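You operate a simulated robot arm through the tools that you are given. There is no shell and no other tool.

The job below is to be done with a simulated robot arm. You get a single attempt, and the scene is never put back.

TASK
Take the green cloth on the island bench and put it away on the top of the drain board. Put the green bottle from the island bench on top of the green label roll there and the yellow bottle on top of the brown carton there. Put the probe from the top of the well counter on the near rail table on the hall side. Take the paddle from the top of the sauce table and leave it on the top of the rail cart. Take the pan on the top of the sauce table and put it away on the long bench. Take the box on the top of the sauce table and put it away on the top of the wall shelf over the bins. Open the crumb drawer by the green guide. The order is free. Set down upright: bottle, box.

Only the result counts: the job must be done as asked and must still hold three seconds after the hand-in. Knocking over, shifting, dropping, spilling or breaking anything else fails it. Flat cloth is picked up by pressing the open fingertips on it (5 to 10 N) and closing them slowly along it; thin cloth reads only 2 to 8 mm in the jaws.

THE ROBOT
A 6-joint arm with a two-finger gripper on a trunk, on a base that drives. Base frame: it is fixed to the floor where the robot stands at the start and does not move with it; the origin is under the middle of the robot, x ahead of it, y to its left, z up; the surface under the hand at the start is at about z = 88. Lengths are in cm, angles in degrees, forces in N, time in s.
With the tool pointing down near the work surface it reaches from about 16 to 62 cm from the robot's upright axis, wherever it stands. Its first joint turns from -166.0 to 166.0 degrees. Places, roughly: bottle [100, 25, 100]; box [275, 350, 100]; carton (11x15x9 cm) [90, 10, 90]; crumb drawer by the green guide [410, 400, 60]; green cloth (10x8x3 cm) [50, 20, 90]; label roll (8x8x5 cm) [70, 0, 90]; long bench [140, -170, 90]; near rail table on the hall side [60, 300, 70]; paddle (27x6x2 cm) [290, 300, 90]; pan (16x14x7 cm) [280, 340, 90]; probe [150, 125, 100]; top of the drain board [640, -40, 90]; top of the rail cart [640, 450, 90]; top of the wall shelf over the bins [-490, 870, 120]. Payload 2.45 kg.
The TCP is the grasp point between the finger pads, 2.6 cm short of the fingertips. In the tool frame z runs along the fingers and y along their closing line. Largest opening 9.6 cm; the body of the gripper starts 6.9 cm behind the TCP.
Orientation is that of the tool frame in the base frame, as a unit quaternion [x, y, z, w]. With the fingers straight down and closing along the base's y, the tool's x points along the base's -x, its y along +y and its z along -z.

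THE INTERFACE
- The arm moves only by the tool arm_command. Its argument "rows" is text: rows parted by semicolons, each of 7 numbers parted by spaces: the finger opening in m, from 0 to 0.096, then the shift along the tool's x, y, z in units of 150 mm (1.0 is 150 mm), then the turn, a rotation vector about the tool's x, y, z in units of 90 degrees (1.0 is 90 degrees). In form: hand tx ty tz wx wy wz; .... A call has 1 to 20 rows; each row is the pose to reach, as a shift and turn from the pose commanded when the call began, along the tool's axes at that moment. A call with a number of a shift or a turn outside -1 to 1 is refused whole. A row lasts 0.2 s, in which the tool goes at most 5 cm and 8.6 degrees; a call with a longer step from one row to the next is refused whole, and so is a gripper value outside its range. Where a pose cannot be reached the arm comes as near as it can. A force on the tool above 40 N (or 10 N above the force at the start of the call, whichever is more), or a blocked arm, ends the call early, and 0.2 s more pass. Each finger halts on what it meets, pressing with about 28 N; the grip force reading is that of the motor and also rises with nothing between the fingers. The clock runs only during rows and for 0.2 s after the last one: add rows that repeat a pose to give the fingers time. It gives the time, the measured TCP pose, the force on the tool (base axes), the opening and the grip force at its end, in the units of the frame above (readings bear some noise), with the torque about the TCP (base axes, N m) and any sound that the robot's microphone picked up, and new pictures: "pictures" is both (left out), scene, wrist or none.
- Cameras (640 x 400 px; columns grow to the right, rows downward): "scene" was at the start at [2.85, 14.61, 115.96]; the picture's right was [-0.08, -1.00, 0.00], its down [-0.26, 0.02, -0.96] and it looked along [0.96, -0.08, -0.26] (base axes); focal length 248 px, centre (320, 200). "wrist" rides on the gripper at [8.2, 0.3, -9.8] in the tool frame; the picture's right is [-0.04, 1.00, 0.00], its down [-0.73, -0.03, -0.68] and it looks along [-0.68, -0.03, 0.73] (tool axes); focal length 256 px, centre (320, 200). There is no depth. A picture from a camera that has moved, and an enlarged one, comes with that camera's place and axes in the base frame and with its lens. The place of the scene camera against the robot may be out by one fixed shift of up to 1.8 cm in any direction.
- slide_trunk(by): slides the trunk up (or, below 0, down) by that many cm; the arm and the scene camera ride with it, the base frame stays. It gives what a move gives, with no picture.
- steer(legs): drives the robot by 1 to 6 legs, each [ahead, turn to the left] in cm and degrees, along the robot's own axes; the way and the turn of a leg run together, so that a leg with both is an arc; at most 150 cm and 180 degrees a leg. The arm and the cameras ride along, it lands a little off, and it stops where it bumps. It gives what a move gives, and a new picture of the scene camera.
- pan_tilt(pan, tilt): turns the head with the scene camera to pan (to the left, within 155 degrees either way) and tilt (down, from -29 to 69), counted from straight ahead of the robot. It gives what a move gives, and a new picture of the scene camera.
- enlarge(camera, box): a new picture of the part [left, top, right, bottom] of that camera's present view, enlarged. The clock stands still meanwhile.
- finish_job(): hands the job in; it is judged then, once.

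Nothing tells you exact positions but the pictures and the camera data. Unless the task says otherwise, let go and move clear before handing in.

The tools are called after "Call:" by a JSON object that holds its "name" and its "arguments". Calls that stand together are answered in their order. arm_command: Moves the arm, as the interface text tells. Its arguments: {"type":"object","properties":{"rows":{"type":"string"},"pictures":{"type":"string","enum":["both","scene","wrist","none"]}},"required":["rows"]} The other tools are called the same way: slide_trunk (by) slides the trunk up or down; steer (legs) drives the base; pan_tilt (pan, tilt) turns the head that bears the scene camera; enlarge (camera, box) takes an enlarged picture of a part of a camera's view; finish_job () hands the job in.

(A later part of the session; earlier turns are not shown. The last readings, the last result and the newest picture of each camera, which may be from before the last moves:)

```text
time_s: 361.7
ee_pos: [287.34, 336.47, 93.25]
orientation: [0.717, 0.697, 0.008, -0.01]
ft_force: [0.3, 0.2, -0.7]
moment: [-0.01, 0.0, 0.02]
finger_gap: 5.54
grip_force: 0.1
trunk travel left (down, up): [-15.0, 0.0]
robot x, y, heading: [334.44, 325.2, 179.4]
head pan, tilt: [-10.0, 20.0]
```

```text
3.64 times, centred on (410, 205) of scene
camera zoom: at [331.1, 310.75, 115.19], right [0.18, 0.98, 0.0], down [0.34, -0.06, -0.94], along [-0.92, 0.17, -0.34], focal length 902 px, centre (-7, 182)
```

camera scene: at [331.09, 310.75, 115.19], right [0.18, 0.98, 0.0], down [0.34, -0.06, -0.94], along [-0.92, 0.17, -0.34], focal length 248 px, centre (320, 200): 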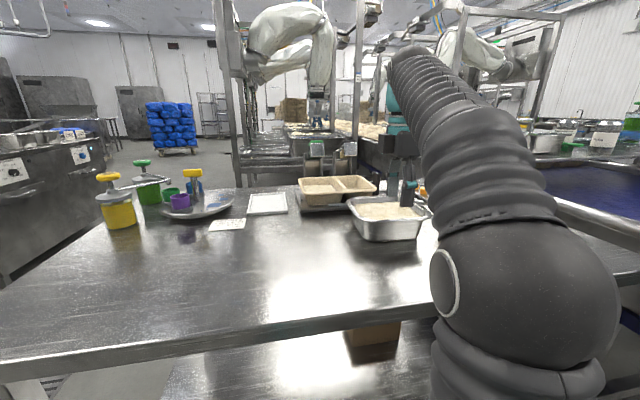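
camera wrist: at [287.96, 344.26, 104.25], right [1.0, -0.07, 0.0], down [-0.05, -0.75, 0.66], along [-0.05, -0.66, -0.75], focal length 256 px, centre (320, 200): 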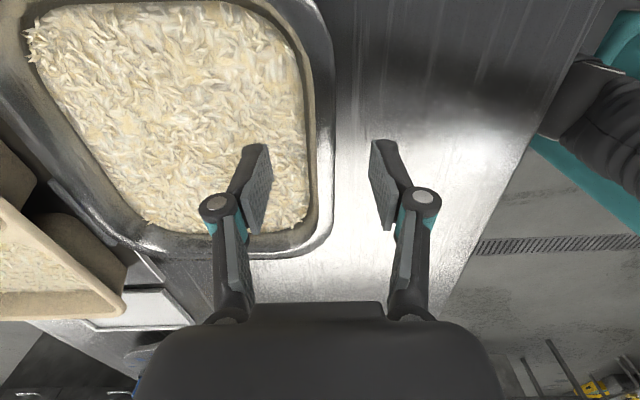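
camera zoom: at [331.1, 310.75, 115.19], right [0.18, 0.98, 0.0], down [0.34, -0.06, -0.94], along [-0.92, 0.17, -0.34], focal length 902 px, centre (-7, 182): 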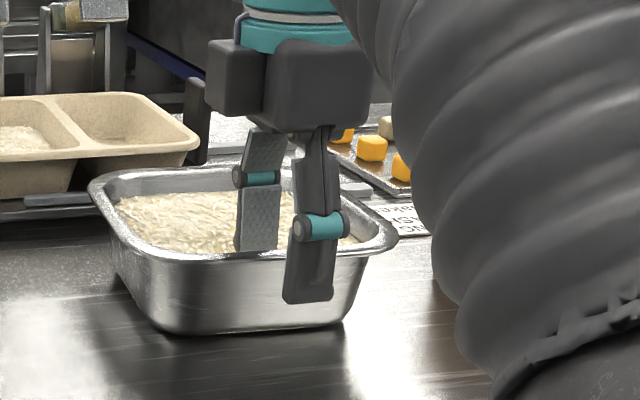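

No resistance yet. I will continue lowering in small steps.

Call:
{"name": "arm_command", "arguments": {"rows": "0.055 0 0 0.02 0 0 0; 0.055 0 0 0.04 0 0 0; 0.055 0 0 0.06 0 0 0; 0.055 0 0 0.06 0 0 0", "pictures": "none"}}

Call:
{"name": "arm_command", "arguments": {"rows": "0.055 0 0 0.02 0 0 0; 0.055 0 0 0.04 0 0 0; 0.055 0 0 0.04 0 0 0", "pictures": "wrist"}}

Call:
{"name": "enlarge", "arguments": {"camera": "scene", "box": [330, 150, 490, 260]}}

```text
time_s: 362.7
ee_pos: [287.37, 336.54, 92.31]
orientation: [0.718, 0.696, 0.008, -0.01]
ft_force: [0.0, -1.0, -1.1]
moment: [0.0, -0.02, 0.03]
finger_gap: 5.49
grip_force: 0.1
trunk travel left (down, up): [-15.0, 0.0]
robot x, y, heading: [334.9, 325.44, 179.6]
head pan, tilt: [-10.0, 20.0]
```

```text
time_s: 363.5
ee_pos: [287.34, 336.51, 91.67]
orientation: [0.718, 0.696, 0.009, -0.01]
ft_force: [0.3, 0.2, 0.2]
moment: [0.01, 0.0, 0.0]
finger_gap: 5.5
grip_force: 0.0
trunk travel left (down, up): [-15.0, 0.0]
robot x, y, heading: [334.69, 325.23, 179.3]
head pan, tilt: [-10.0, 20.0]
camera wrist: at [287.91, 344.36, 101.68], right [1.0, -0.07, 0.0], down [-0.05, -0.75, 0.66], along [-0.05, -0.66, -0.75], focal length 256 px, centre (320, 200)
```

wrist: 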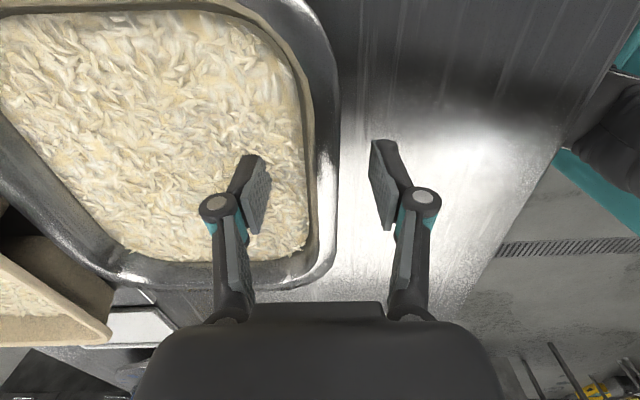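

```text
3.64 times, centred on (410, 205) of scene
camera zoom: at [331.1, 310.75, 115.19], right [0.18, 0.98, 0.0], down [0.34, -0.06, -0.94], along [-0.92, 0.17, -0.34], focal length 902 px, centre (-7, 182)
```

zoom: 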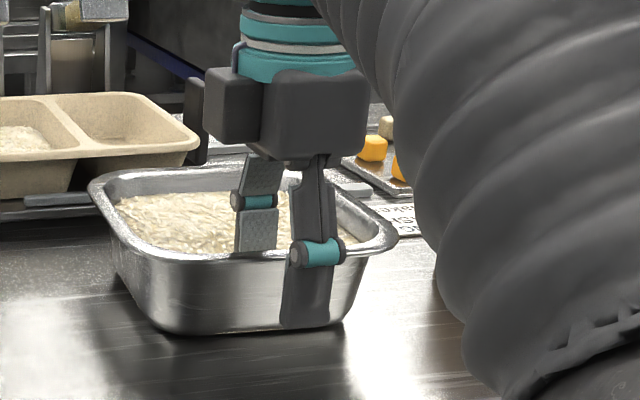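

The rice offers no resistance, so the finger can go deep along the wall. The walls flare outward, so I will lean the hand about 20° to match the wall's slope before closing.

Call:
{"name": "arm_command", "arguments": {"rows": "0.055 0 0 0 0.075 0 0; 0.055 0 0 0 0.15 0 0; 0.055 0 0 0 0.222 0 0; 0.055 0 0 0.04 0.222 0 0; 0.055 0 0 0.04 0.222 0 0", "pictures": "wrist"}}

Call:
{"name": "enlarge", "arguments": {"camera": "scene", "box": [330, 150, 490, 260]}}

```text
time_s: 364.7
ee_pos: [287.34, 336.56, 91.32]
orientation: [0.705, 0.687, -0.113, -0.134]
ft_force: [0.2, 0.3, 0.0]
moment: [0.0, -0.01, -0.02]
finger_gap: 5.49
grip_force: 0.0
trunk travel left (down, up): [-15.0, 0.0]
robot x, y, heading: [334.51, 325.44, 179.6]
head pan, tilt: [-10.0, 20.0]
camera wrist: at [291.29, 344.32, 100.36], right [0.94, -0.06, -0.34], down [0.18, -0.76, 0.63], along [-0.3, -0.65, -0.7], focal length 256 px, centre (320, 200)
```

wrist: 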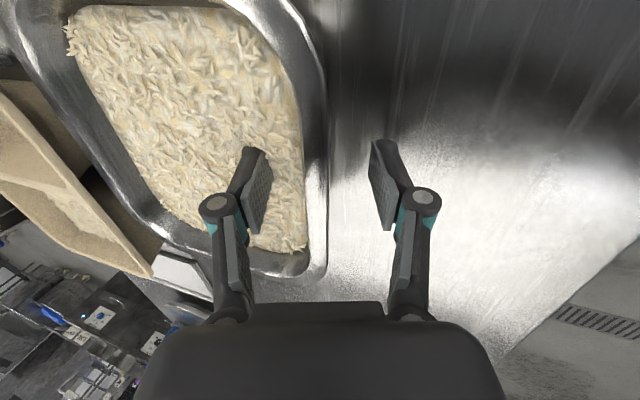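

```text
3.64 times, centred on (410, 205) of scene
camera zoom: at [331.1, 310.75, 115.19], right [0.18, 0.98, 0.0], down [0.34, -0.06, -0.94], along [-0.92, 0.17, -0.34], focal length 902 px, centre (-7, 182)
```

zoom: 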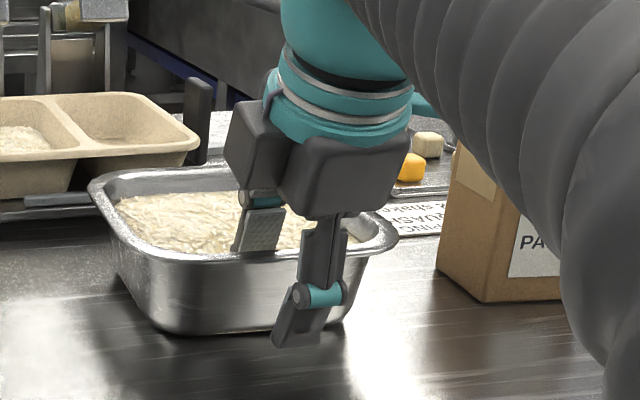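

The fingers now run parallel to the wall, one inside and one outside. I will close on it.

Call:
{"name": "arm_command", "arguments": {"rows": "0.045 0 0 0 0 0 0; 0.035 0 0 0 0 0 0; 0.025 0 0 0 0 0 0; 0.015 0 0 0 0 0 0; 0.005 0 0 0 0 0 0; 0.0 0 0 0 0 0 0; 0.0 0 0 0 0 0 0; 0.0 0 0 0 0 0 0", "pictures": "wrist"}}

Call:
{"name": "enlarge", "arguments": {"camera": "scene", "box": [330, 150, 490, 260]}}

```text
time_s: 366.5
ee_pos: [287.29, 336.51, 91.16]
orientation: [0.705, 0.687, -0.112, -0.134]
ft_force: [-1.0, 0.5, -9.7]
moment: [-0.02, -0.66, 0.04]
finger_gap: 0.58
grip_force: 27.8
trunk travel left (down, up): [-15.0, 0.0]
robot x, y, heading: [334.97, 325.03, 179.3]
head pan, tilt: [-10.0, 20.0]
camera wrist: at [291.24, 344.33, 100.29], right [0.94, -0.06, -0.34], down [0.18, -0.76, 0.63], along [-0.3, -0.65, -0.7], focal length 256 px, centre (320, 200)
```

wrist: 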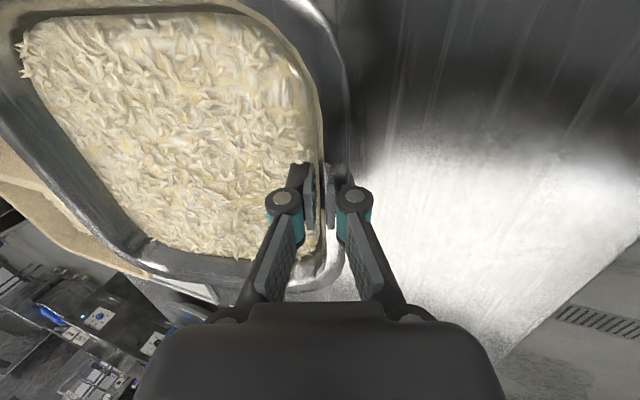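

```text
3.64 times, centred on (410, 205) of scene
camera zoom: at [331.06, 310.76, 115.18], right [0.18, 0.98, 0.0], down [0.34, -0.06, -0.94], along [-0.92, 0.17, -0.34], focal length 902 px, centre (-7, 182)
```

zoom: 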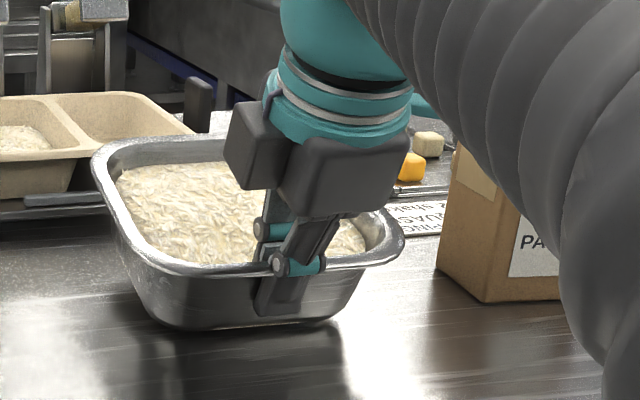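

The fingers closed to 0.6 cm on the wall and the pan tilted up slightly at its far side, following the hand's lean. I will lean the hand back about 7° to level it while lifting a little.

Call:
{"name": "arm_command", "arguments": {"rows": "0.0 0 -0.011 -0.031 -0.03 0 0; 0.0 0 -0.023 -0.0625 -0.055 0 0; 0.0 0 -0.034 -0.094 -0.08 0 0; 0.0 0 -0.034 -0.094 -0.08 0 0", "pictures": "wrist"}}

Call:
{"name": "enlarge", "arguments": {"camera": "scene", "box": [330, 150, 490, 260]}}

```text
time_s: 367.5
ee_pos: [287.38, 336.61, 92.43]
orientation: [0.712, 0.693, -0.068, -0.09]
ft_force: [-0.1, -0.3, -9.0]
moment: [-0.01, -0.67, 0.03]
finger_gap: 0.6
grip_force: 27.7
trunk travel left (down, up): [-15.0, 0.0]
robot x, y, heading: [334.59, 325.13, 179.4]
head pan, tilt: [-10.0, 20.0]
camera wrist: at [290.1, 344.31, 102.11], right [0.97, -0.06, -0.22], down [0.1, -0.75, 0.65], along [-0.21, -0.65, -0.73], focal length 256 px, centre (320, 200)
```

wrist: 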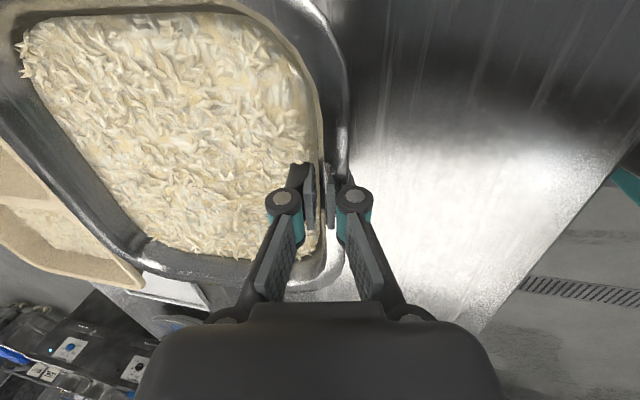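

```text
3.64 times, centred on (410, 205) of scene
camera zoom: at [331.06, 310.76, 115.19], right [0.18, 0.98, 0.0], down [0.34, -0.06, -0.94], along [-0.92, 0.17, -0.34], focal length 902 px, centre (-7, 182)
```

zoom: 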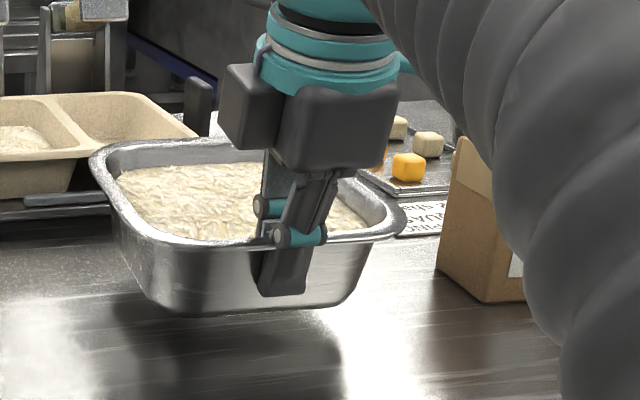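

The pan is lifted and firmly held, about 0.9 kg, still tilted roughly 5° up at the far side. I will level it and raise it further.

Call:
{"name": "arm_command", "arguments": {"rows": "0.0 0 -0.015 -0.065 -0.02 0 0; 0.0 0 -0.03 -0.13 -0.04 0 0; 0.0 0 -0.05 -0.22 -0.055 0 0; 0.0 0 -0.07 -0.31 -0.055 0 0; 0.0 0 -0.082 -0.36 -0.055 0 0; 0.0 0 -0.082 -0.36 -0.055 0 0", "pictures": "both"}}

Call:
{"name": "enlarge", "arguments": {"camera": "scene", "box": [330, 110, 490, 220]}}

```text
time_s: 368.9
ee_pos: [287.19, 336.3, 98.09]
orientation: [0.715, 0.696, -0.038, -0.059]
ft_force: [0.8, -0.3, -8.9]
moment: [0.0, -0.62, 0.02]
finger_gap: 0.61
grip_force: 28.0
trunk travel left (down, up): [-15.0, 0.0]
robot x, y, heading: [334.69, 325.07, 179.5]
head pan, tilt: [-10.0, 20.0]
camera scene: at [331.06, 310.76, 115.19], right [0.18, 0.98, 0.0], down [0.34, -0.06, -0.94], along [-0.92, 0.17, -0.34], focal length 248 px, centre (320, 200)
camera wrist: at [289.15, 344.14, 107.95], right [0.99, -0.07, -0.14], down [0.04, -0.75, 0.66], along [-0.15, -0.66, -0.74], focal length 256 px, centre (320, 200)
```

scene: 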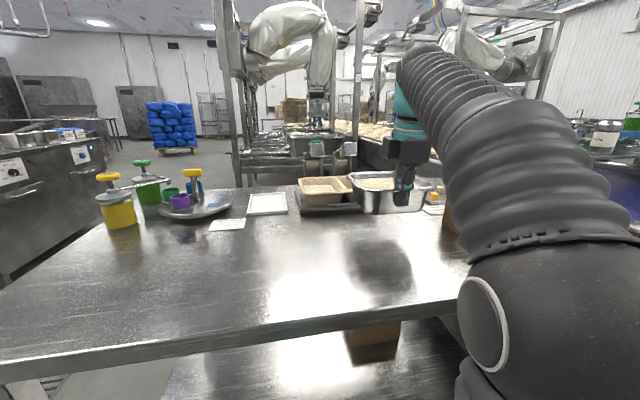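
wrist: 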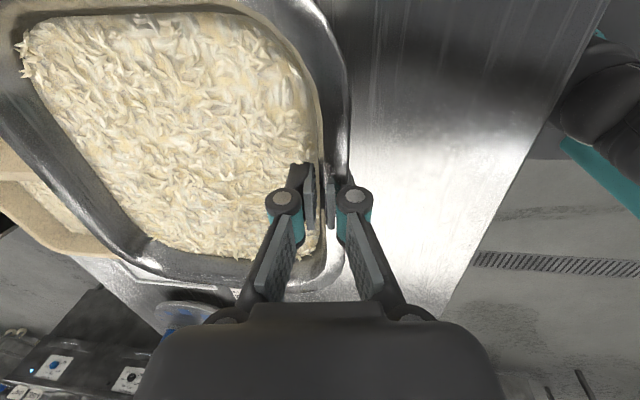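

```text
3.64 times, centred on (410, 165) of scene
camera zoom: at [331.06, 310.76, 115.19], right [0.18, 0.98, 0.0], down [0.34, -0.06, -0.94], along [-0.92, 0.17, -0.34], focal length 902 px, centre (-7, 327)
```

zoom: 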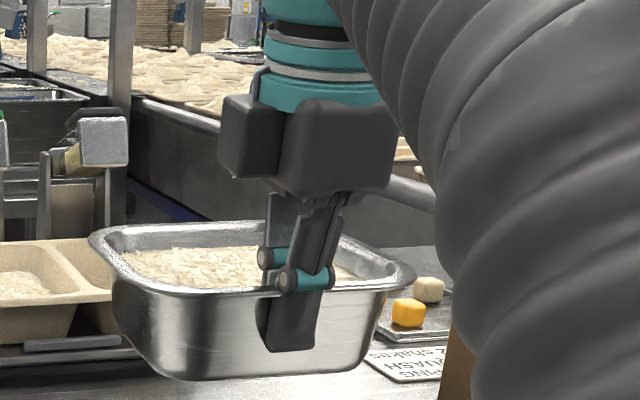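

The pan is level and well held. I will pull it in close, centred in front of the robot, for the long drive to the long bench.

Call:
{"name": "arm_command", "arguments": {"rows": "0.0 -0.06 0.08 -0.013 0 0 0; 0.0 -0.18 0.24 -0.038 0 0 0; 0.0 -0.3 0.4 -0.064 0 0 0; 0.0 -0.42 0.55 -0.09 0 0 0; 0.0 -0.514 0.674 -0.108 0 0 0; 0.0 -0.514 0.674 -0.108 0 0 0", "pictures": "scene"}}

```text
time_s: 370.3
ee_pos: [297.41, 328.27, 98.24]
orientation: [0.715, 0.695, -0.038, -0.059]
ft_force: [-0.8, -0.1, -10.4]
moment: [-0.03, -0.61, 0.0]
finger_gap: 0.57
grip_force: 28.5
trunk travel left (down, up): [-15.0, 0.0]
robot x, y, heading: [335.18, 325.17, 179.4]
head pan, tilt: [-10.0, 20.0]
camera scene: at [331.06, 310.75, 115.19], right [0.18, 0.98, 0.0], down [0.34, -0.06, -0.94], along [-0.92, 0.17, -0.34], focal length 248 px, centre (320, 200)
```

scene: 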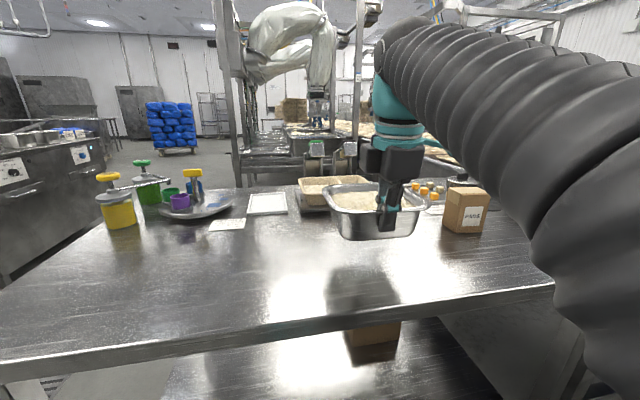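

The pan is held level in front. I will back away, turn round through the open side and drive east again.

Call:
{"name": "steer", "arguments": {"legs": [[-32, 0], [0, 170], [130, 0], [0, -59]]}}

```text
time_s: 388.1
ee_pos: [505.97, 270.28, 98.34]
orientation: [-0.185, 0.98, -0.07, 0.0]
ft_force: [0.0, -0.4, -9.7]
moment: [0.55, 0.19, -0.02]
finger_gap: 0.61
grip_force: 27.6
trunk travel left (down, up): [-15.0, 0.0]
robot x, y, heading: [494.37, 305.87, -67.6]
head pan, tilt: [-10.0, 20.0]
camera scene: at [508.06, 308.02, 115.19], right [-0.98, -0.22, 0.0], down [-0.07, 0.33, -0.94], along [0.2, -0.92, -0.34], focal length 248 px, centre (320, 200)
```

scene: 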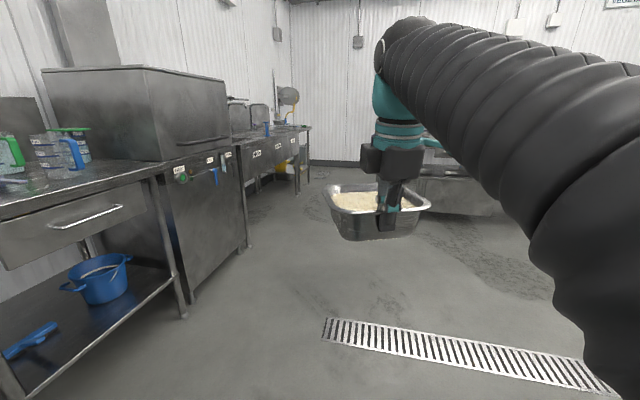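

The pan rides level. I will go on down the lane between the sinks and the table end.

Call:
{"name": "steer", "arguments": {"legs": [[150, 0], [16, 0], [0, -22], [150, 0], [66, 0]]}}

```text
time_s: 408.1
ee_pos: [558.76, -103.15, 98.19]
orientation: [0.004, 0.998, -0.069, -0.013]
ft_force: [0.5, -0.8, -8.8]
moment: [0.64, 0.03, 0.01]
finger_gap: 0.62
grip_force: 27.3
trunk travel left (down, up): [-15.0, 0.0]
robot x, y, heading: [560.81, -65.5, -89.3]
head pan, tilt: [-10.0, 20.0]
camera scene: at [574.91, -69.07, 115.19], right [-0.99, 0.16, 0.0], down [0.06, 0.34, -0.94], along [-0.15, -0.93, -0.34], focal length 248 px, centre (320, 200)
```

scene: 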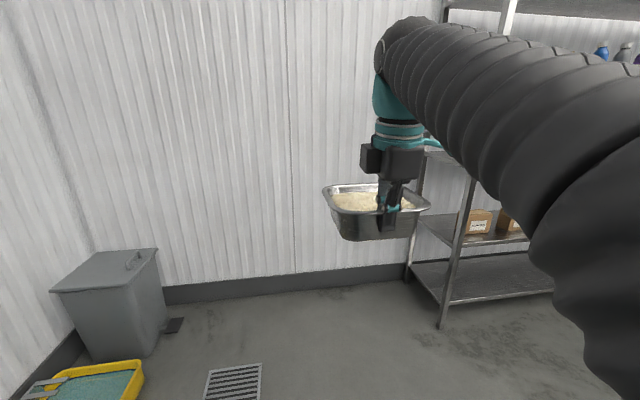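

I am at the aisle's east end with the pan level. I will turn west and drive along the aisle toward the long bench.

Call:
{"name": "steer", "arguments": {"legs": [[0, -90.5], [150, 0], [130, 0]]}}

Call:
{"name": "pan_tilt", "arguments": {"pan": 55, "tilt": 20}}

```text
time_s: 425.6
ee_pos: [242.79, -59.35, 98.27]
orientation: [0.713, 0.698, -0.038, -0.059]
ft_force: [-0.6, -0.3, -9.8]
moment: [0.0, -0.66, 0.0]
finger_gap: 0.6
grip_force: 27.9
trunk travel left (down, up): [-15.0, 0.0]
robot x, y, heading: [280.31, -61.94, 180.0]
head pan, tilt: [-10.0, 20.0]
camera scene: at [276.65, -76.79, 115.19], right [0.17, 0.98, 0.0], down [0.34, -0.06, -0.94], along [-0.93, 0.16, -0.34], focal length 248 px, centre (320, 200)
```

scene: 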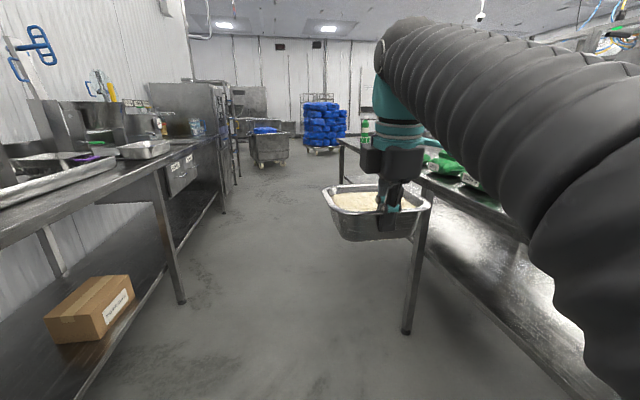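

```text
time_s: 427.0
ee_pos: [242.85, -59.29, 98.18]
orientation: [0.713, 0.698, -0.039, -0.059]
ft_force: [-0.1, -0.1, -9.8]
moment: [0.0, -0.61, -0.02]
finger_gap: 0.62
grip_force: 28.0
trunk travel left (down, up): [-15.0, 0.0]
robot x, y, heading: [280.51, -62.62, 180.1]
head pan, tilt: [55.0, 20.0]
camera scene: at [280.46, -86.03, 115.19], right [-0.82, 0.57, 0.0], down [0.2, 0.28, -0.94], along [-0.54, -0.77, -0.34], focal length 248 px, centre (320, 200)
```

scene: 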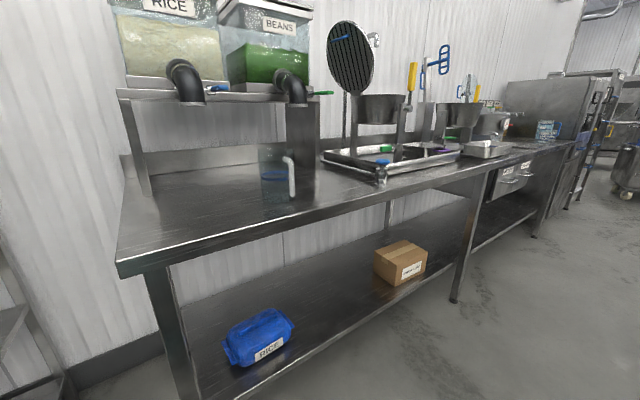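

The bench starts here with rice and bean dispensers whose spouts hang over the free area. I will drive further west and look for a clearer stretch.

Call:
{"name": "steer", "arguments": {"legs": [[80, 0]]}}

Call:
{"name": "pan_tilt", "arguments": {"pan": 90, "tilt": 25}}

Call:
{"name": "pan_tilt", "arguments": {"pan": 50, "tilt": 20}}

```text
time_s: 431.4
ee_pos: [161.22, -58.54, 98.28]
orientation: [0.716, 0.695, -0.038, -0.059]
ft_force: [0.1, 0.0, -9.2]
moment: [0.0, -0.65, -0.03]
finger_gap: 0.57
grip_force: 28.3
trunk travel left (down, up): [-15.0, 0.0]
robot x, y, heading: [198.35, -61.73, 179.4]
head pan, tilt: [55.0, 20.0]
camera scene: at [198.61, -85.58, 115.19], right [-0.81, 0.58, 0.0], down [0.2, 0.28, -0.94], along [-0.55, -0.76, -0.34], focal length 248 px, centre (320, 200)
```

scene: 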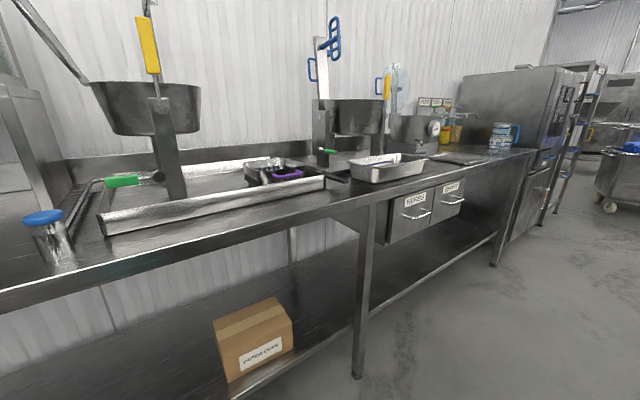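

```text
time_s: 432.4
ee_pos: [161.12, -58.57, 98.21]
orientation: [0.716, 0.694, -0.038, -0.059]
ft_force: [-0.4, 0.3, -9.0]
moment: [-0.01, -0.64, -0.01]
finger_gap: 0.57
grip_force: 28.1
trunk travel left (down, up): [-15.0, 0.0]
robot x, y, heading: [198.68, -61.61, 179.2]
head pan, tilt: [90.0, 25.0]
camera scene: at [203.92, -87.22, 114.38], right [-1.0, 0.01, 0.0], down [0.01, 0.42, -0.91], along [-0.01, -0.91, -0.42], focal length 248 px, centre (320, 200)
```

scene: 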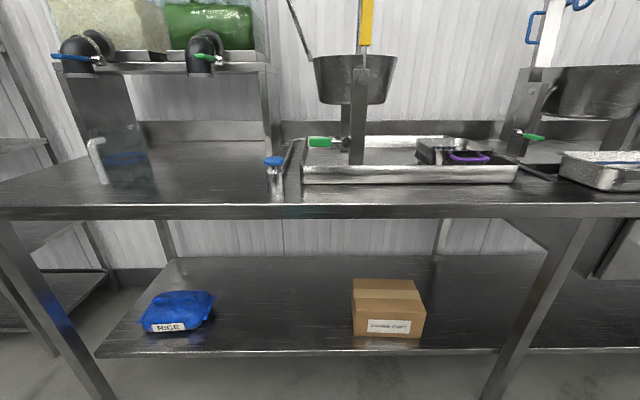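

```text
time_s: 433.4
ee_pos: [161.18, -58.6, 98.22]
orientation: [0.716, 0.694, -0.038, -0.059]
ft_force: [0.0, 0.0, -10.2]
moment: [-0.03, -0.62, 0.0]
finger_gap: 0.62
grip_force: 28.0
trunk travel left (down, up): [-15.0, 0.0]
robot x, y, heading: [198.82, -61.93, 179.3]
head pan, tilt: [50.0, 20.0]
camera scene: at [197.97, -85.08, 115.19], right [-0.76, 0.65, 0.0], down [0.22, 0.26, -0.94], along [-0.61, -0.71, -0.34], focal length 248 px, centre (320, 200)
```

scene: 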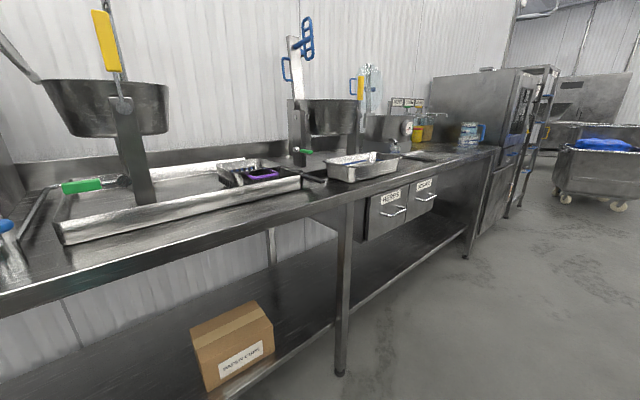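

Between the jar and the blue-capped bottle there is a gap, but spouts hang above. I will look further west along the bench for a freer spot.

Call:
{"name": "steer", "arguments": {"legs": [[75, 0]]}}

Call:
{"name": "pan_tilt", "arguments": {"pan": 90, "tilt": 25}}

Call:
{"name": "pan_tilt", "arguments": {"pan": 50, "tilt": 22}}

```text
time_s: 437.5
ee_pos: [85.9, -56.76, 98.2]
orientation: [0.722, 0.689, -0.038, -0.059]
ft_force: [-0.8, -0.4, -9.0]
moment: [-0.02, -0.65, 0.01]
finger_gap: 0.6
grip_force: 28.0
trunk travel left (down, up): [-15.0, 0.0]
robot x, y, heading: [123.23, -60.5, 178.6]
head pan, tilt: [50.0, 20.0]
camera scene: at [122.33, -83.7, 115.19], right [-0.75, 0.66, 0.0], down [0.23, 0.26, -0.94], along [-0.62, -0.7, -0.34], focal length 248 px, centre (320, 200)
```

scene: 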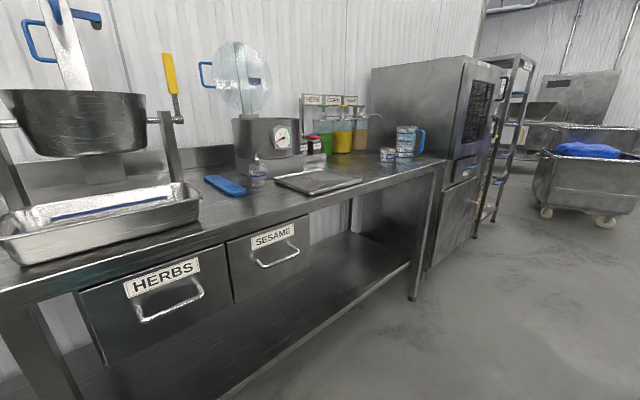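

```text
time_s: 438.6
ee_pos: [85.95, -56.72, 98.35]
orientation: [0.721, 0.69, -0.037, -0.059]
ft_force: [-0.2, 0.0, -9.4]
moment: [-0.07, -0.64, 0.03]
finger_gap: 0.58
grip_force: 28.1
trunk travel left (down, up): [-15.0, 0.0]
robot x, y, heading: [123.38, -60.46, 178.9]
head pan, tilt: [90.0, 25.0]
camera scene: at [128.25, -85.94, 114.38], right [-1.0, 0.03, 0.0], down [0.01, 0.42, -0.91], along [-0.02, -0.91, -0.42], focal length 248 px, centre (320, 200)
```

scene: 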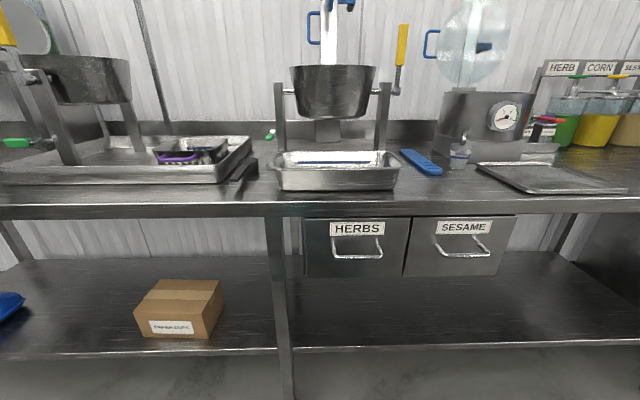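

```text
time_s: 439.6
ee_pos: [85.86, -56.68, 98.29]
orientation: [0.721, 0.689, -0.038, -0.058]
ft_force: [0.6, 0.6, -9.5]
moment: [-0.04, -0.62, 0.01]
finger_gap: 0.62
grip_force: 27.7
trunk travel left (down, up): [-15.0, 0.0]
robot x, y, heading: [123.27, -60.49, 178.8]
head pan, tilt: [50.0, 22.0]
camera scene: at [122.36, -83.69, 114.87], right [-0.75, 0.66, 0.0], down [0.25, 0.28, -0.93], along [-0.61, -0.7, -0.37], focal length 248 px, centre (320, 200)
```

scene: 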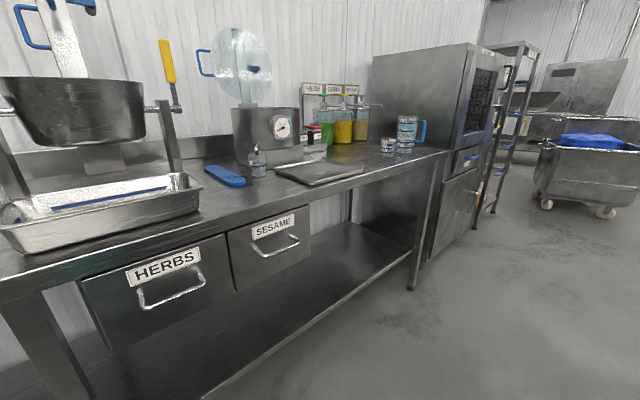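

West of the flat tray there is a clear stretch around (35, -152), between the tray (x above 52) and the cups (x below 20). I will drive there and face the bench.

Call:
{"name": "pan_tilt", "arguments": {"pan": 10, "tilt": 18}}

Call:
{"name": "steer", "arguments": {"legs": [[88, 0], [0, 91.5]]}}

```text
time_s: 440.7
ee_pos: [85.86, -56.74, 98.24]
orientation: [0.722, 0.689, -0.038, -0.058]
ft_force: [0.3, 0.0, -8.6]
moment: [0.01, -0.71, 0.01]
finger_gap: 0.6
grip_force: 28.2
trunk travel left (down, up): [-15.0, 0.0]
robot x, y, heading: [123.33, -60.91, 178.6]
head pan, tilt: [10.0, 18.0]
camera scene: at [119.27, -78.12, 115.51], right [-0.15, 0.99, 0.0], down [0.31, 0.05, -0.95], along [-0.94, -0.14, -0.31], focal length 248 px, centre (320, 200)
```

scene: 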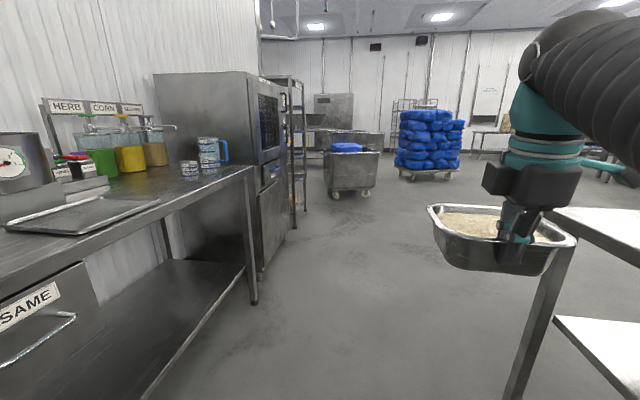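

```text
time_s: 449.2
ee_pos: [33.47, -95.28, 98.07]
orientation: [0.015, 0.997, -0.068, -0.015]
ft_force: [0.2, -0.3, -9.7]
moment: [0.6, -0.05, -0.01]
finger_gap: 0.61
grip_force: 27.8
trunk travel left (down, up): [-15.0, 0.0]
robot x, y, heading: [36.36, -57.85, -90.7]
head pan, tilt: [10.0, 18.0]
camera scene: at [53.52, -61.51, 115.52], right [-0.99, -0.16, 0.0], down [-0.05, 0.31, -0.95], along [0.16, -0.94, -0.31], focal length 248 px, centre (320, 200)
```

scene: 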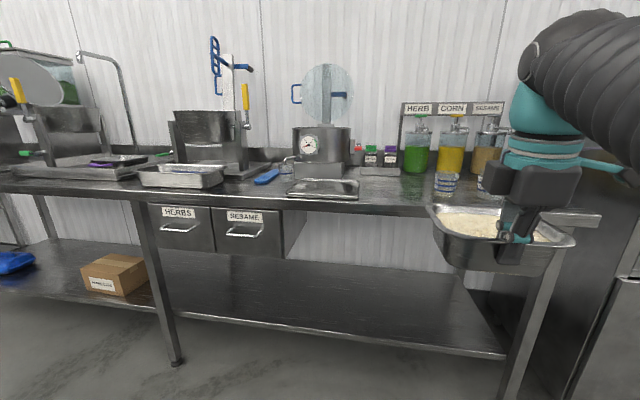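

The gap between the flat tray (x 54) and the cup (x about 27) is about 27 cm, so I will aim the pan's centre at x = 40.5. I will shift the pan left first, then drive forward over the bench edge.

Call:
{"name": "arm_command", "arguments": {"rows": "0.0 -0.1 0.001 -0.014 0 0 0; 0.0 -0.25 0.003 -0.03 0 0 0; 0.0 -0.4 0.005 -0.05 0 0 0; 0.0 -0.497 0.007 -0.069 0 0 0; 0.0 -0.497 0.007 -0.069 0 0 0", "pictures": "none"}}

Call:
{"name": "steer", "arguments": {"legs": [[30, 0]]}}

Call:
{"name": "enlarge", "arguments": {"camera": "scene", "box": [280, 120, 560, 295]}}

```text
time_s: 450.4
ee_pos: [40.96, -95.15, 99.11]
orientation: [0.014, 0.997, -0.069, -0.013]
ft_force: [0.5, -0.8, -9.7]
moment: [0.65, -0.01, 0.04]
finger_gap: 0.6
grip_force: 27.9
trunk travel left (down, up): [-15.0, 0.0]
robot x, y, heading: [36.64, -57.61, -90.7]
head pan, tilt: [10.0, 18.0]
```

```text
time_s: 452.4
ee_pos: [40.77, -125.13, 99.17]
orientation: [0.013, 0.998, -0.068, -0.014]
ft_force: [-0.6, -0.1, -8.7]
moment: [0.64, -0.05, -0.01]
finger_gap: 0.62
grip_force: 28.0
trunk travel left (down, up): [-15.0, 0.0]
robot x, y, heading: [36.56, -87.47, -90.9]
head pan, tilt: [10.0, 18.0]
camera scene: at [53.27, -91.54, 115.51], right [-0.99, -0.17, 0.0], down [-0.05, 0.31, -0.95], along [0.16, -0.94, -0.31], focal length 248 px, centre (320, 200)
```

scene: 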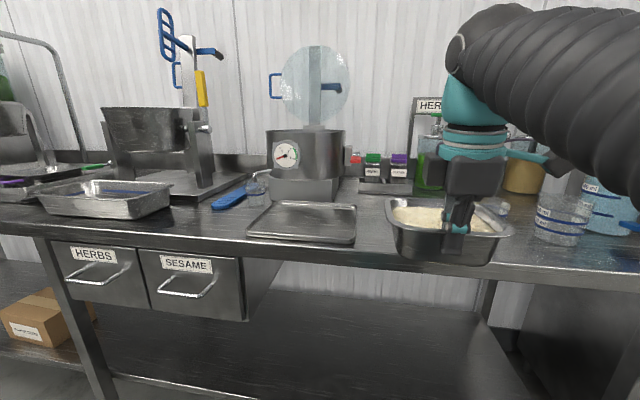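

```text
2.29 times, centred on (420, 208) of scene
camera zoom: at [53.27, -91.54, 115.51], right [-0.99, -0.17, 0.0], down [-0.05, 0.31, -0.95], along [0.16, -0.94, -0.31], focal length 567 px, centre (91, 183)
```

zoom: 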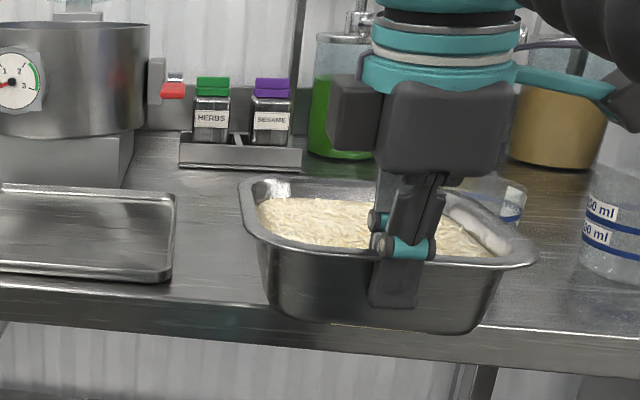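

The pan clears the bench edge, with about 4 cm to the flat tray and plenty to the cups. I will advance 10 cm and extend the arm to set it at y of about -145 to -160.

Call:
{"name": "steer", "arguments": {"legs": [[10, 0]]}}

Call:
{"name": "arm_command", "arguments": {"rows": "0.0 0.02 -0.1 0.014 0 0 0; 0.0 0.05 -0.25 0.034 0 0 0; 0.0 0.08 -0.42 0.057 0 0 0; 0.0 0.1 -0.58 0.08 0 0 0; 0.0 0.113 -0.67 0.091 0 0 0; 0.0 0.113 -0.67 0.091 0 0 0", "pictures": "both"}}

Call:
{"name": "enlarge", "arguments": {"camera": "scene", "box": [280, 120, 560, 295]}}

```text
time_s: 453.6
ee_pos: [40.65, -135.04, 99.05]
orientation: [0.013, 0.998, -0.067, -0.015]
ft_force: [-0.3, -0.2, -9.3]
moment: [0.59, -0.02, -0.02]
finger_gap: 0.6
grip_force: 28.0
trunk travel left (down, up): [-15.0, 0.0]
robot x, y, heading: [36.48, -97.68, -90.6]
head pan, tilt: [10.0, 18.0]
camera scene: at [53.18, -101.45, 115.51], right [-0.99, -0.17, 0.0], down [-0.05, 0.3, -0.95], along [0.16, -0.94, -0.31], focal length 248 px, centre (320, 200)
```

scene: 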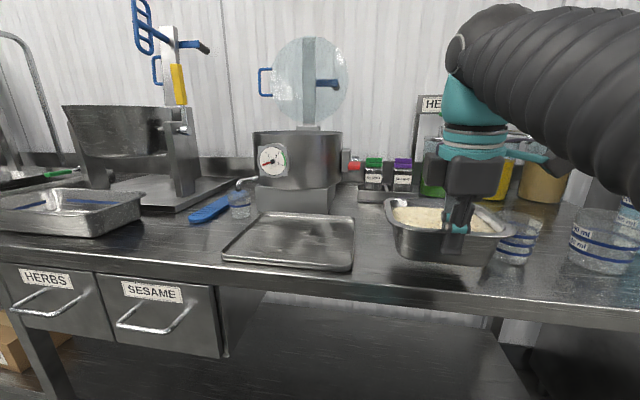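

```text
time_s: 455.0
ee_pos: [38.65, -145.2, 99.27]
orientation: [0.014, 0.997, -0.068, -0.014]
ft_force: [-0.3, 0.0, -9.1]
moment: [0.61, -0.06, 0.0]
finger_gap: 0.61
grip_force: 28.4
trunk travel left (down, up): [-15.0, 0.0]
robot x, y, heading: [36.47, -97.56, -90.2]
head pan, tilt: [10.0, 18.0]
camera scene: at [53.18, -101.46, 115.51], right [-0.99, -0.17, 0.0], down [-0.05, 0.31, -0.95], along [0.16, -0.94, -0.31], focal length 248 px, centre (320, 200)
camera wrist: at [30.8, -143.32, 108.97], right [0.07, 0.99, -0.14], down [0.75, 0.04, 0.66], along [0.66, -0.15, -0.74], focal length 256 px, centre (320, 200)
```

scene: 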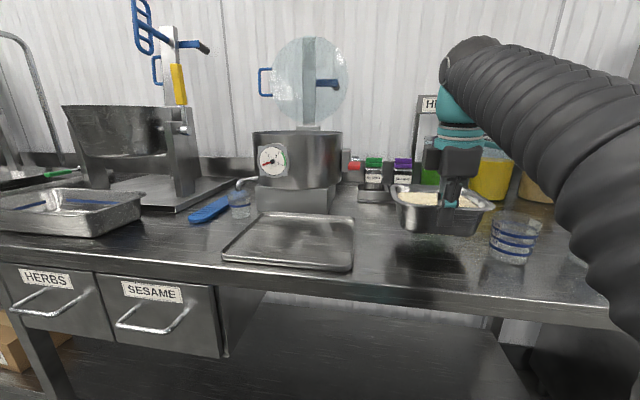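
wrist: 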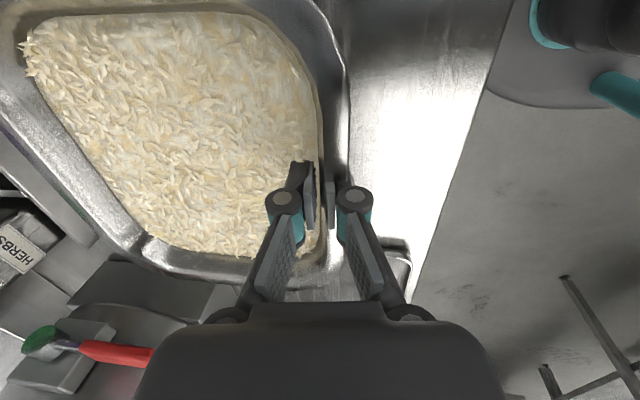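

```text
2.29 times, centred on (420, 208) of scene
camera zoom: at [53.18, -101.46, 115.51], right [-0.99, -0.17, 0.0], down [-0.05, 0.31, -0.95], along [0.16, -0.94, -0.31], focal length 567 px, centre (91, 183)
```

zoom: 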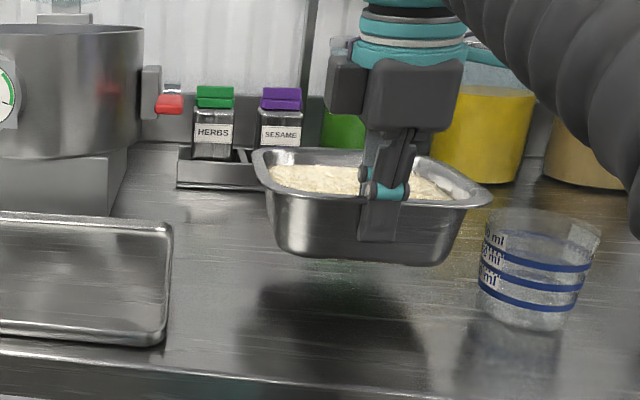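

The measuring cup is close on the right, at about x 18 to 28, so I will shift the pan 2.6 cm left and then lower it toward the bench.

Call:
{"name": "arm_command", "arguments": {"rows": "0.0 -0.09 0 0 0 0 0; 0.0 -0.173 0 0 0 0 0; 0.0 -0.173 0.008 0.06 0 0 0; 0.0 -0.173 0.016 0.12 0 0 0; 0.0 -0.173 0.024 0.178 0 0 0; 0.0 -0.173 0.024 0.178 0 0 0", "pictures": "none"}}

Call:
{"name": "enlarge", "arguments": {"camera": "scene", "box": [280, 120, 560, 295]}}

```text
time_s: 456.4
ee_pos: [41.23, -145.32, 96.42]
orientation: [0.014, 0.998, -0.067, -0.014]
ft_force: [-0.4, -0.2, -10.2]
moment: [0.63, -0.04, 0.01]
finger_gap: 0.6
grip_force: 27.7
trunk travel left (down, up): [-15.0, 0.0]
robot x, y, heading: [36.35, -97.53, -90.5]
head pan, tilt: [10.0, 18.0]
```

```text
2.29 times, centred on (420, 208) of scene
camera zoom: at [53.18, -101.47, 115.51], right [-0.99, -0.17, 0.0], down [-0.05, 0.31, -0.95], along [0.16, -0.94, -0.31], focal length 567 px, centre (91, 183)
```

zoom: 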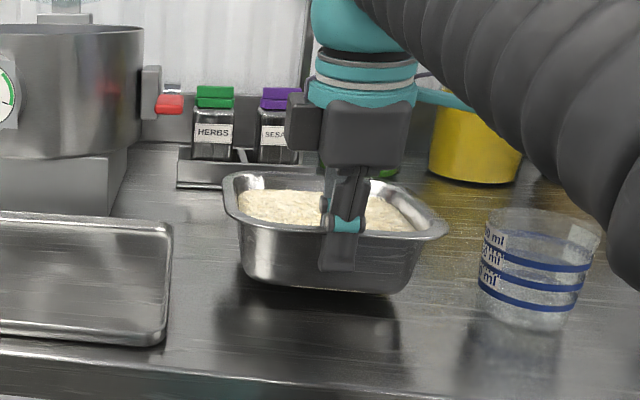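

The pan now sits well between the tray and the cup. I will lower it gently to contact.

Call:
{"name": "arm_command", "arguments": {"rows": "0.0 0 0.003 0.02 0 0 0; 0.0 0 0.006 0.04 0 0 0; 0.0 0 0.008 0.06 0 0 0; 0.0 0 0.011 0.08 0 0 0; 0.0 0 0.011 0.08 0 0 0", "pictures": "none"}}

Call:
{"name": "enlarge", "arguments": {"camera": "scene", "box": [280, 120, 560, 295]}}

```text
time_s: 457.6
ee_pos: [41.12, -145.15, 95.5]
orientation: [0.013, 0.997, -0.07, -0.014]
ft_force: [3.0, -6.6, 17.3]
moment: [0.15, 0.4, 0.07]
finger_gap: 0.57
grip_force: 28.2
trunk travel left (down, up): [-15.0, 0.0]
robot x, y, heading: [36.26, -98.02, -90.5]
head pan, tilt: [10.0, 18.0]
```

```text
2.29 times, centred on (420, 208) of scene
camera zoom: at [53.2, -101.41, 115.56], right [-0.99, -0.17, 0.0], down [-0.05, 0.3, -0.95], along [0.16, -0.94, -0.31], focal length 567 px, centre (91, 183)
```

zoom: 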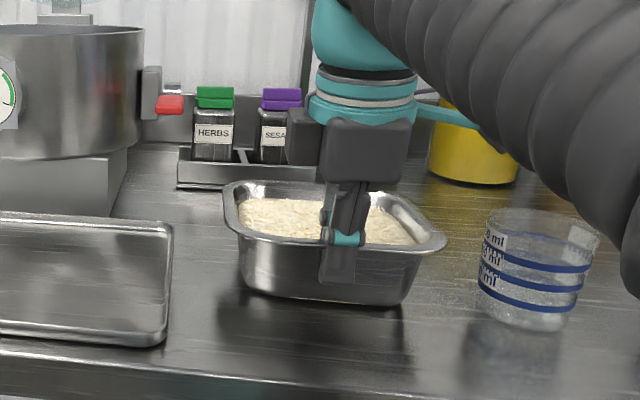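

The near bottom edge touches first, so the far side is slightly high. I will ease up a little and tip the hand about 3° to lay the pan flat.

Call:
{"name": "arm_command", "arguments": {"rows": "0.0 0 -0.003 -0.018 0 0 0; 0.0 0 -0.003 -0.018 -0.017 0 0; 0.0 0 -0.003 -0.018 -0.034 0 0; 0.0 0 -0.003 -0.018 -0.034 0 0", "pictures": "none"}}

Call:
{"name": "enlarge", "arguments": {"camera": "scene", "box": [340, 170, 500, 270]}}

```text
time_s: 458.6
ee_pos: [41.15, -145.29, 95.39]
orientation: [0.014, 0.999, -0.041, -0.014]
ft_force: [0.2, -2.1, -1.8]
moment: [-0.43, 0.1, 0.0]
finger_gap: 0.6
grip_force: 27.6
trunk travel left (down, up): [-15.0, 0.0]
robot x, y, heading: [36.28, -97.68, -90.7]
head pan, tilt: [10.0, 18.0]
```

```text
4.00 times, centred on (420, 220) of scene
camera zoom: at [53.18, -101.45, 115.51], right [-0.99, -0.17, 0.0], down [-0.05, 0.3, -0.95], along [0.16, -0.94, -0.31], focal length 992 px, centre (-80, 120)
```

zoom: 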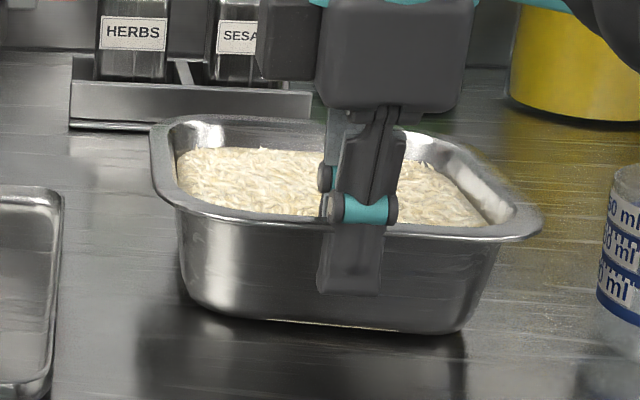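

Now the far edge touches, so it's nearly flat. I will lower the last millimetre and open the fingers slowly.

Call:
{"name": "arm_command", "arguments": {"rows": "0.0 0 0.001 0.008 0.008 0 0; 0.0 0 0.001 0.01 0.008 0 0; 0.01 0 0.001 0.01 0.008 0 0; 0.02 0 0.001 0.01 0.008 0 0; 0.03 0 0.001 0.01 0.008 0 0; 0.04 0 0.001 0.01 0.008 0 0; 0.04 0 0.001 0.01 0.008 0 0", "pictures": "wrist"}}

Call:
{"name": "enlarge", "arguments": {"camera": "scene", "box": [340, 170, 500, 270]}}

```text
time_s: 460.2
ee_pos: [41.13, -145.26, 95.24]
orientation: [0.015, 0.999, -0.048, -0.014]
ft_force: [-0.5, 0.5, 1.0]
moment: [-0.02, -0.03, 0.0]
finger_gap: 4.0
grip_force: 0.1
trunk travel left (down, up): [-15.0, 0.0]
robot x, y, heading: [36.78, -97.78, -90.8]
head pan, tilt: [10.0, 18.0]
camera wrist: at [33.27, -143.78, 105.13], right [0.07, 0.99, -0.1], down [0.75, 0.01, 0.66], along [0.66, -0.12, -0.75], focal length 256 px, centre (320, 200)
```

wrist: 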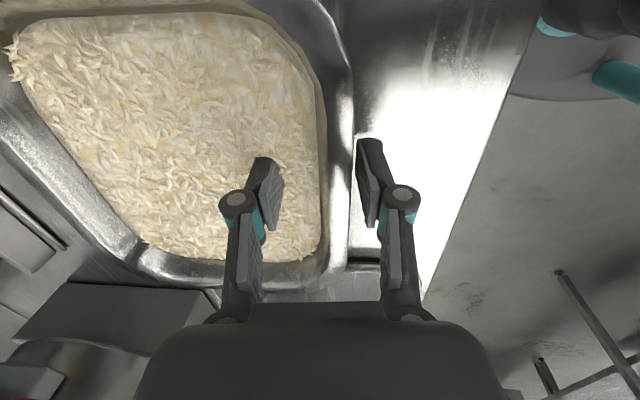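

```text
4.00 times, centred on (420, 220) of scene
camera zoom: at [53.18, -101.43, 115.52], right [-0.99, -0.17, 0.0], down [-0.05, 0.3, -0.95], along [0.16, -0.94, -0.31], focal length 992 px, centre (-80, 120)
```

zoom: 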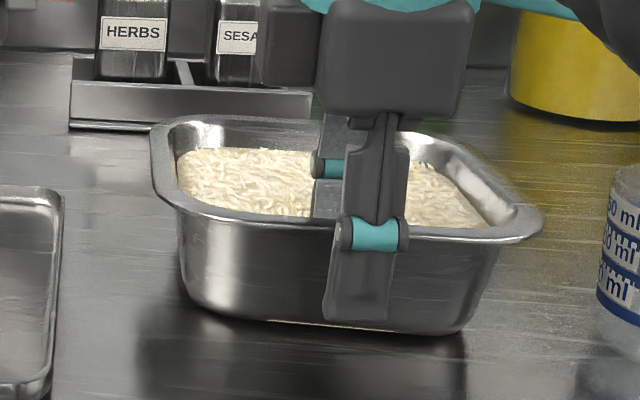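

The pan stands flat on the bench. I will raise the fingers straight out of it.

Call:
{"name": "arm_command", "arguments": {"rows": "0.04 0 0 -0.1 0 0 0; 0.04 0 0 -0.2 0 0 0; 0.04 0 0 -0.3 0 0 0; 0.04 0 0 -0.4 0 0 0; 0.04 0 0 -0.4 0 0 0", "pictures": "both"}}

Call:
{"name": "enlarge", "arguments": {"camera": "scene", "box": [340, 150, 500, 270]}}

```text
time_s: 461.4
ee_pos: [41.35, -144.76, 101.36]
orientation: [0.014, 0.999, -0.048, -0.014]
ft_force: [-0.7, -0.1, -0.2]
moment: [0.01, -0.03, 0.02]
finger_gap: 4.02
grip_force: 0.1
trunk travel left (down, up): [-15.0, 0.0]
robot x, y, heading: [35.86, -97.87, -90.2]
head pan, tilt: [10.0, 18.0]
camera scene: at [53.18, -101.43, 115.52], right [-0.99, -0.17, 0.0], down [-0.05, 0.3, -0.95], along [0.16, -0.94, -0.31], focal length 248 px, centre (320, 200)
camera wrist: at [33.5, -143.24, 111.17], right [0.07, 0.99, -0.1], down [0.75, 0.01, 0.66], along [0.66, -0.12, -0.75], focal length 256 px, centre (320, 200)
```

scene: 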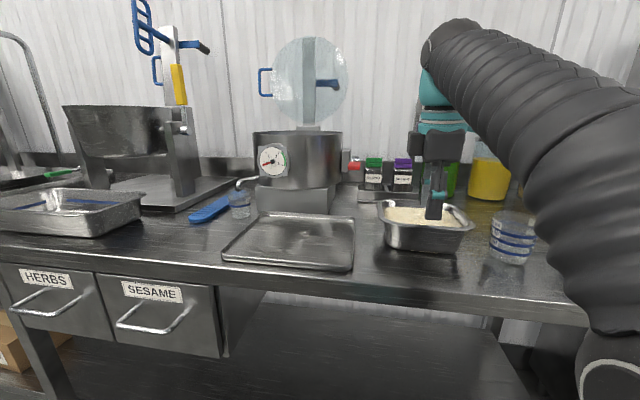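
wrist: 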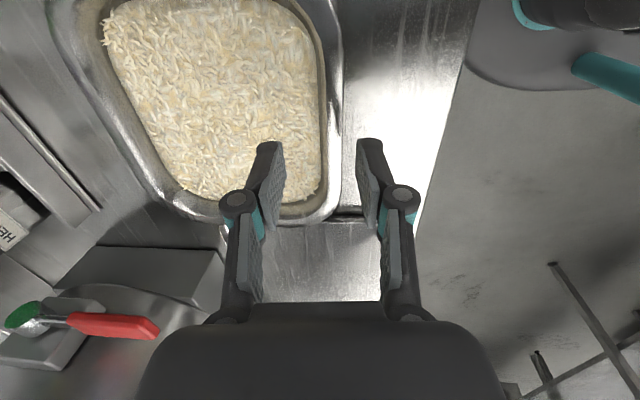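

```text
3.33 times, centred on (420, 210) of scene
camera zoom: at [53.18, -101.43, 115.52], right [-0.99, -0.17, 0.0], down [-0.05, 0.3, -0.95], along [0.16, -0.94, -0.31], focal length 827 px, centre (-13, 167)
```

zoom: 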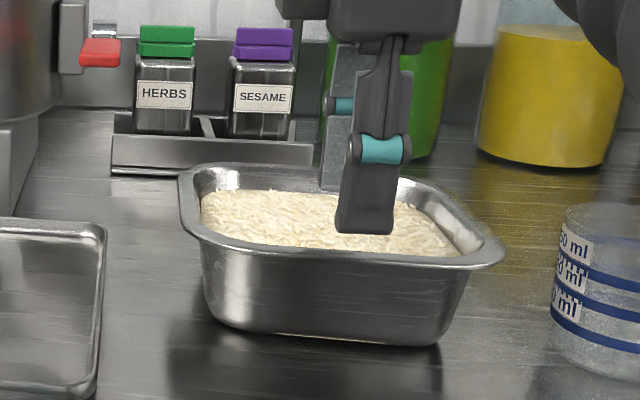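

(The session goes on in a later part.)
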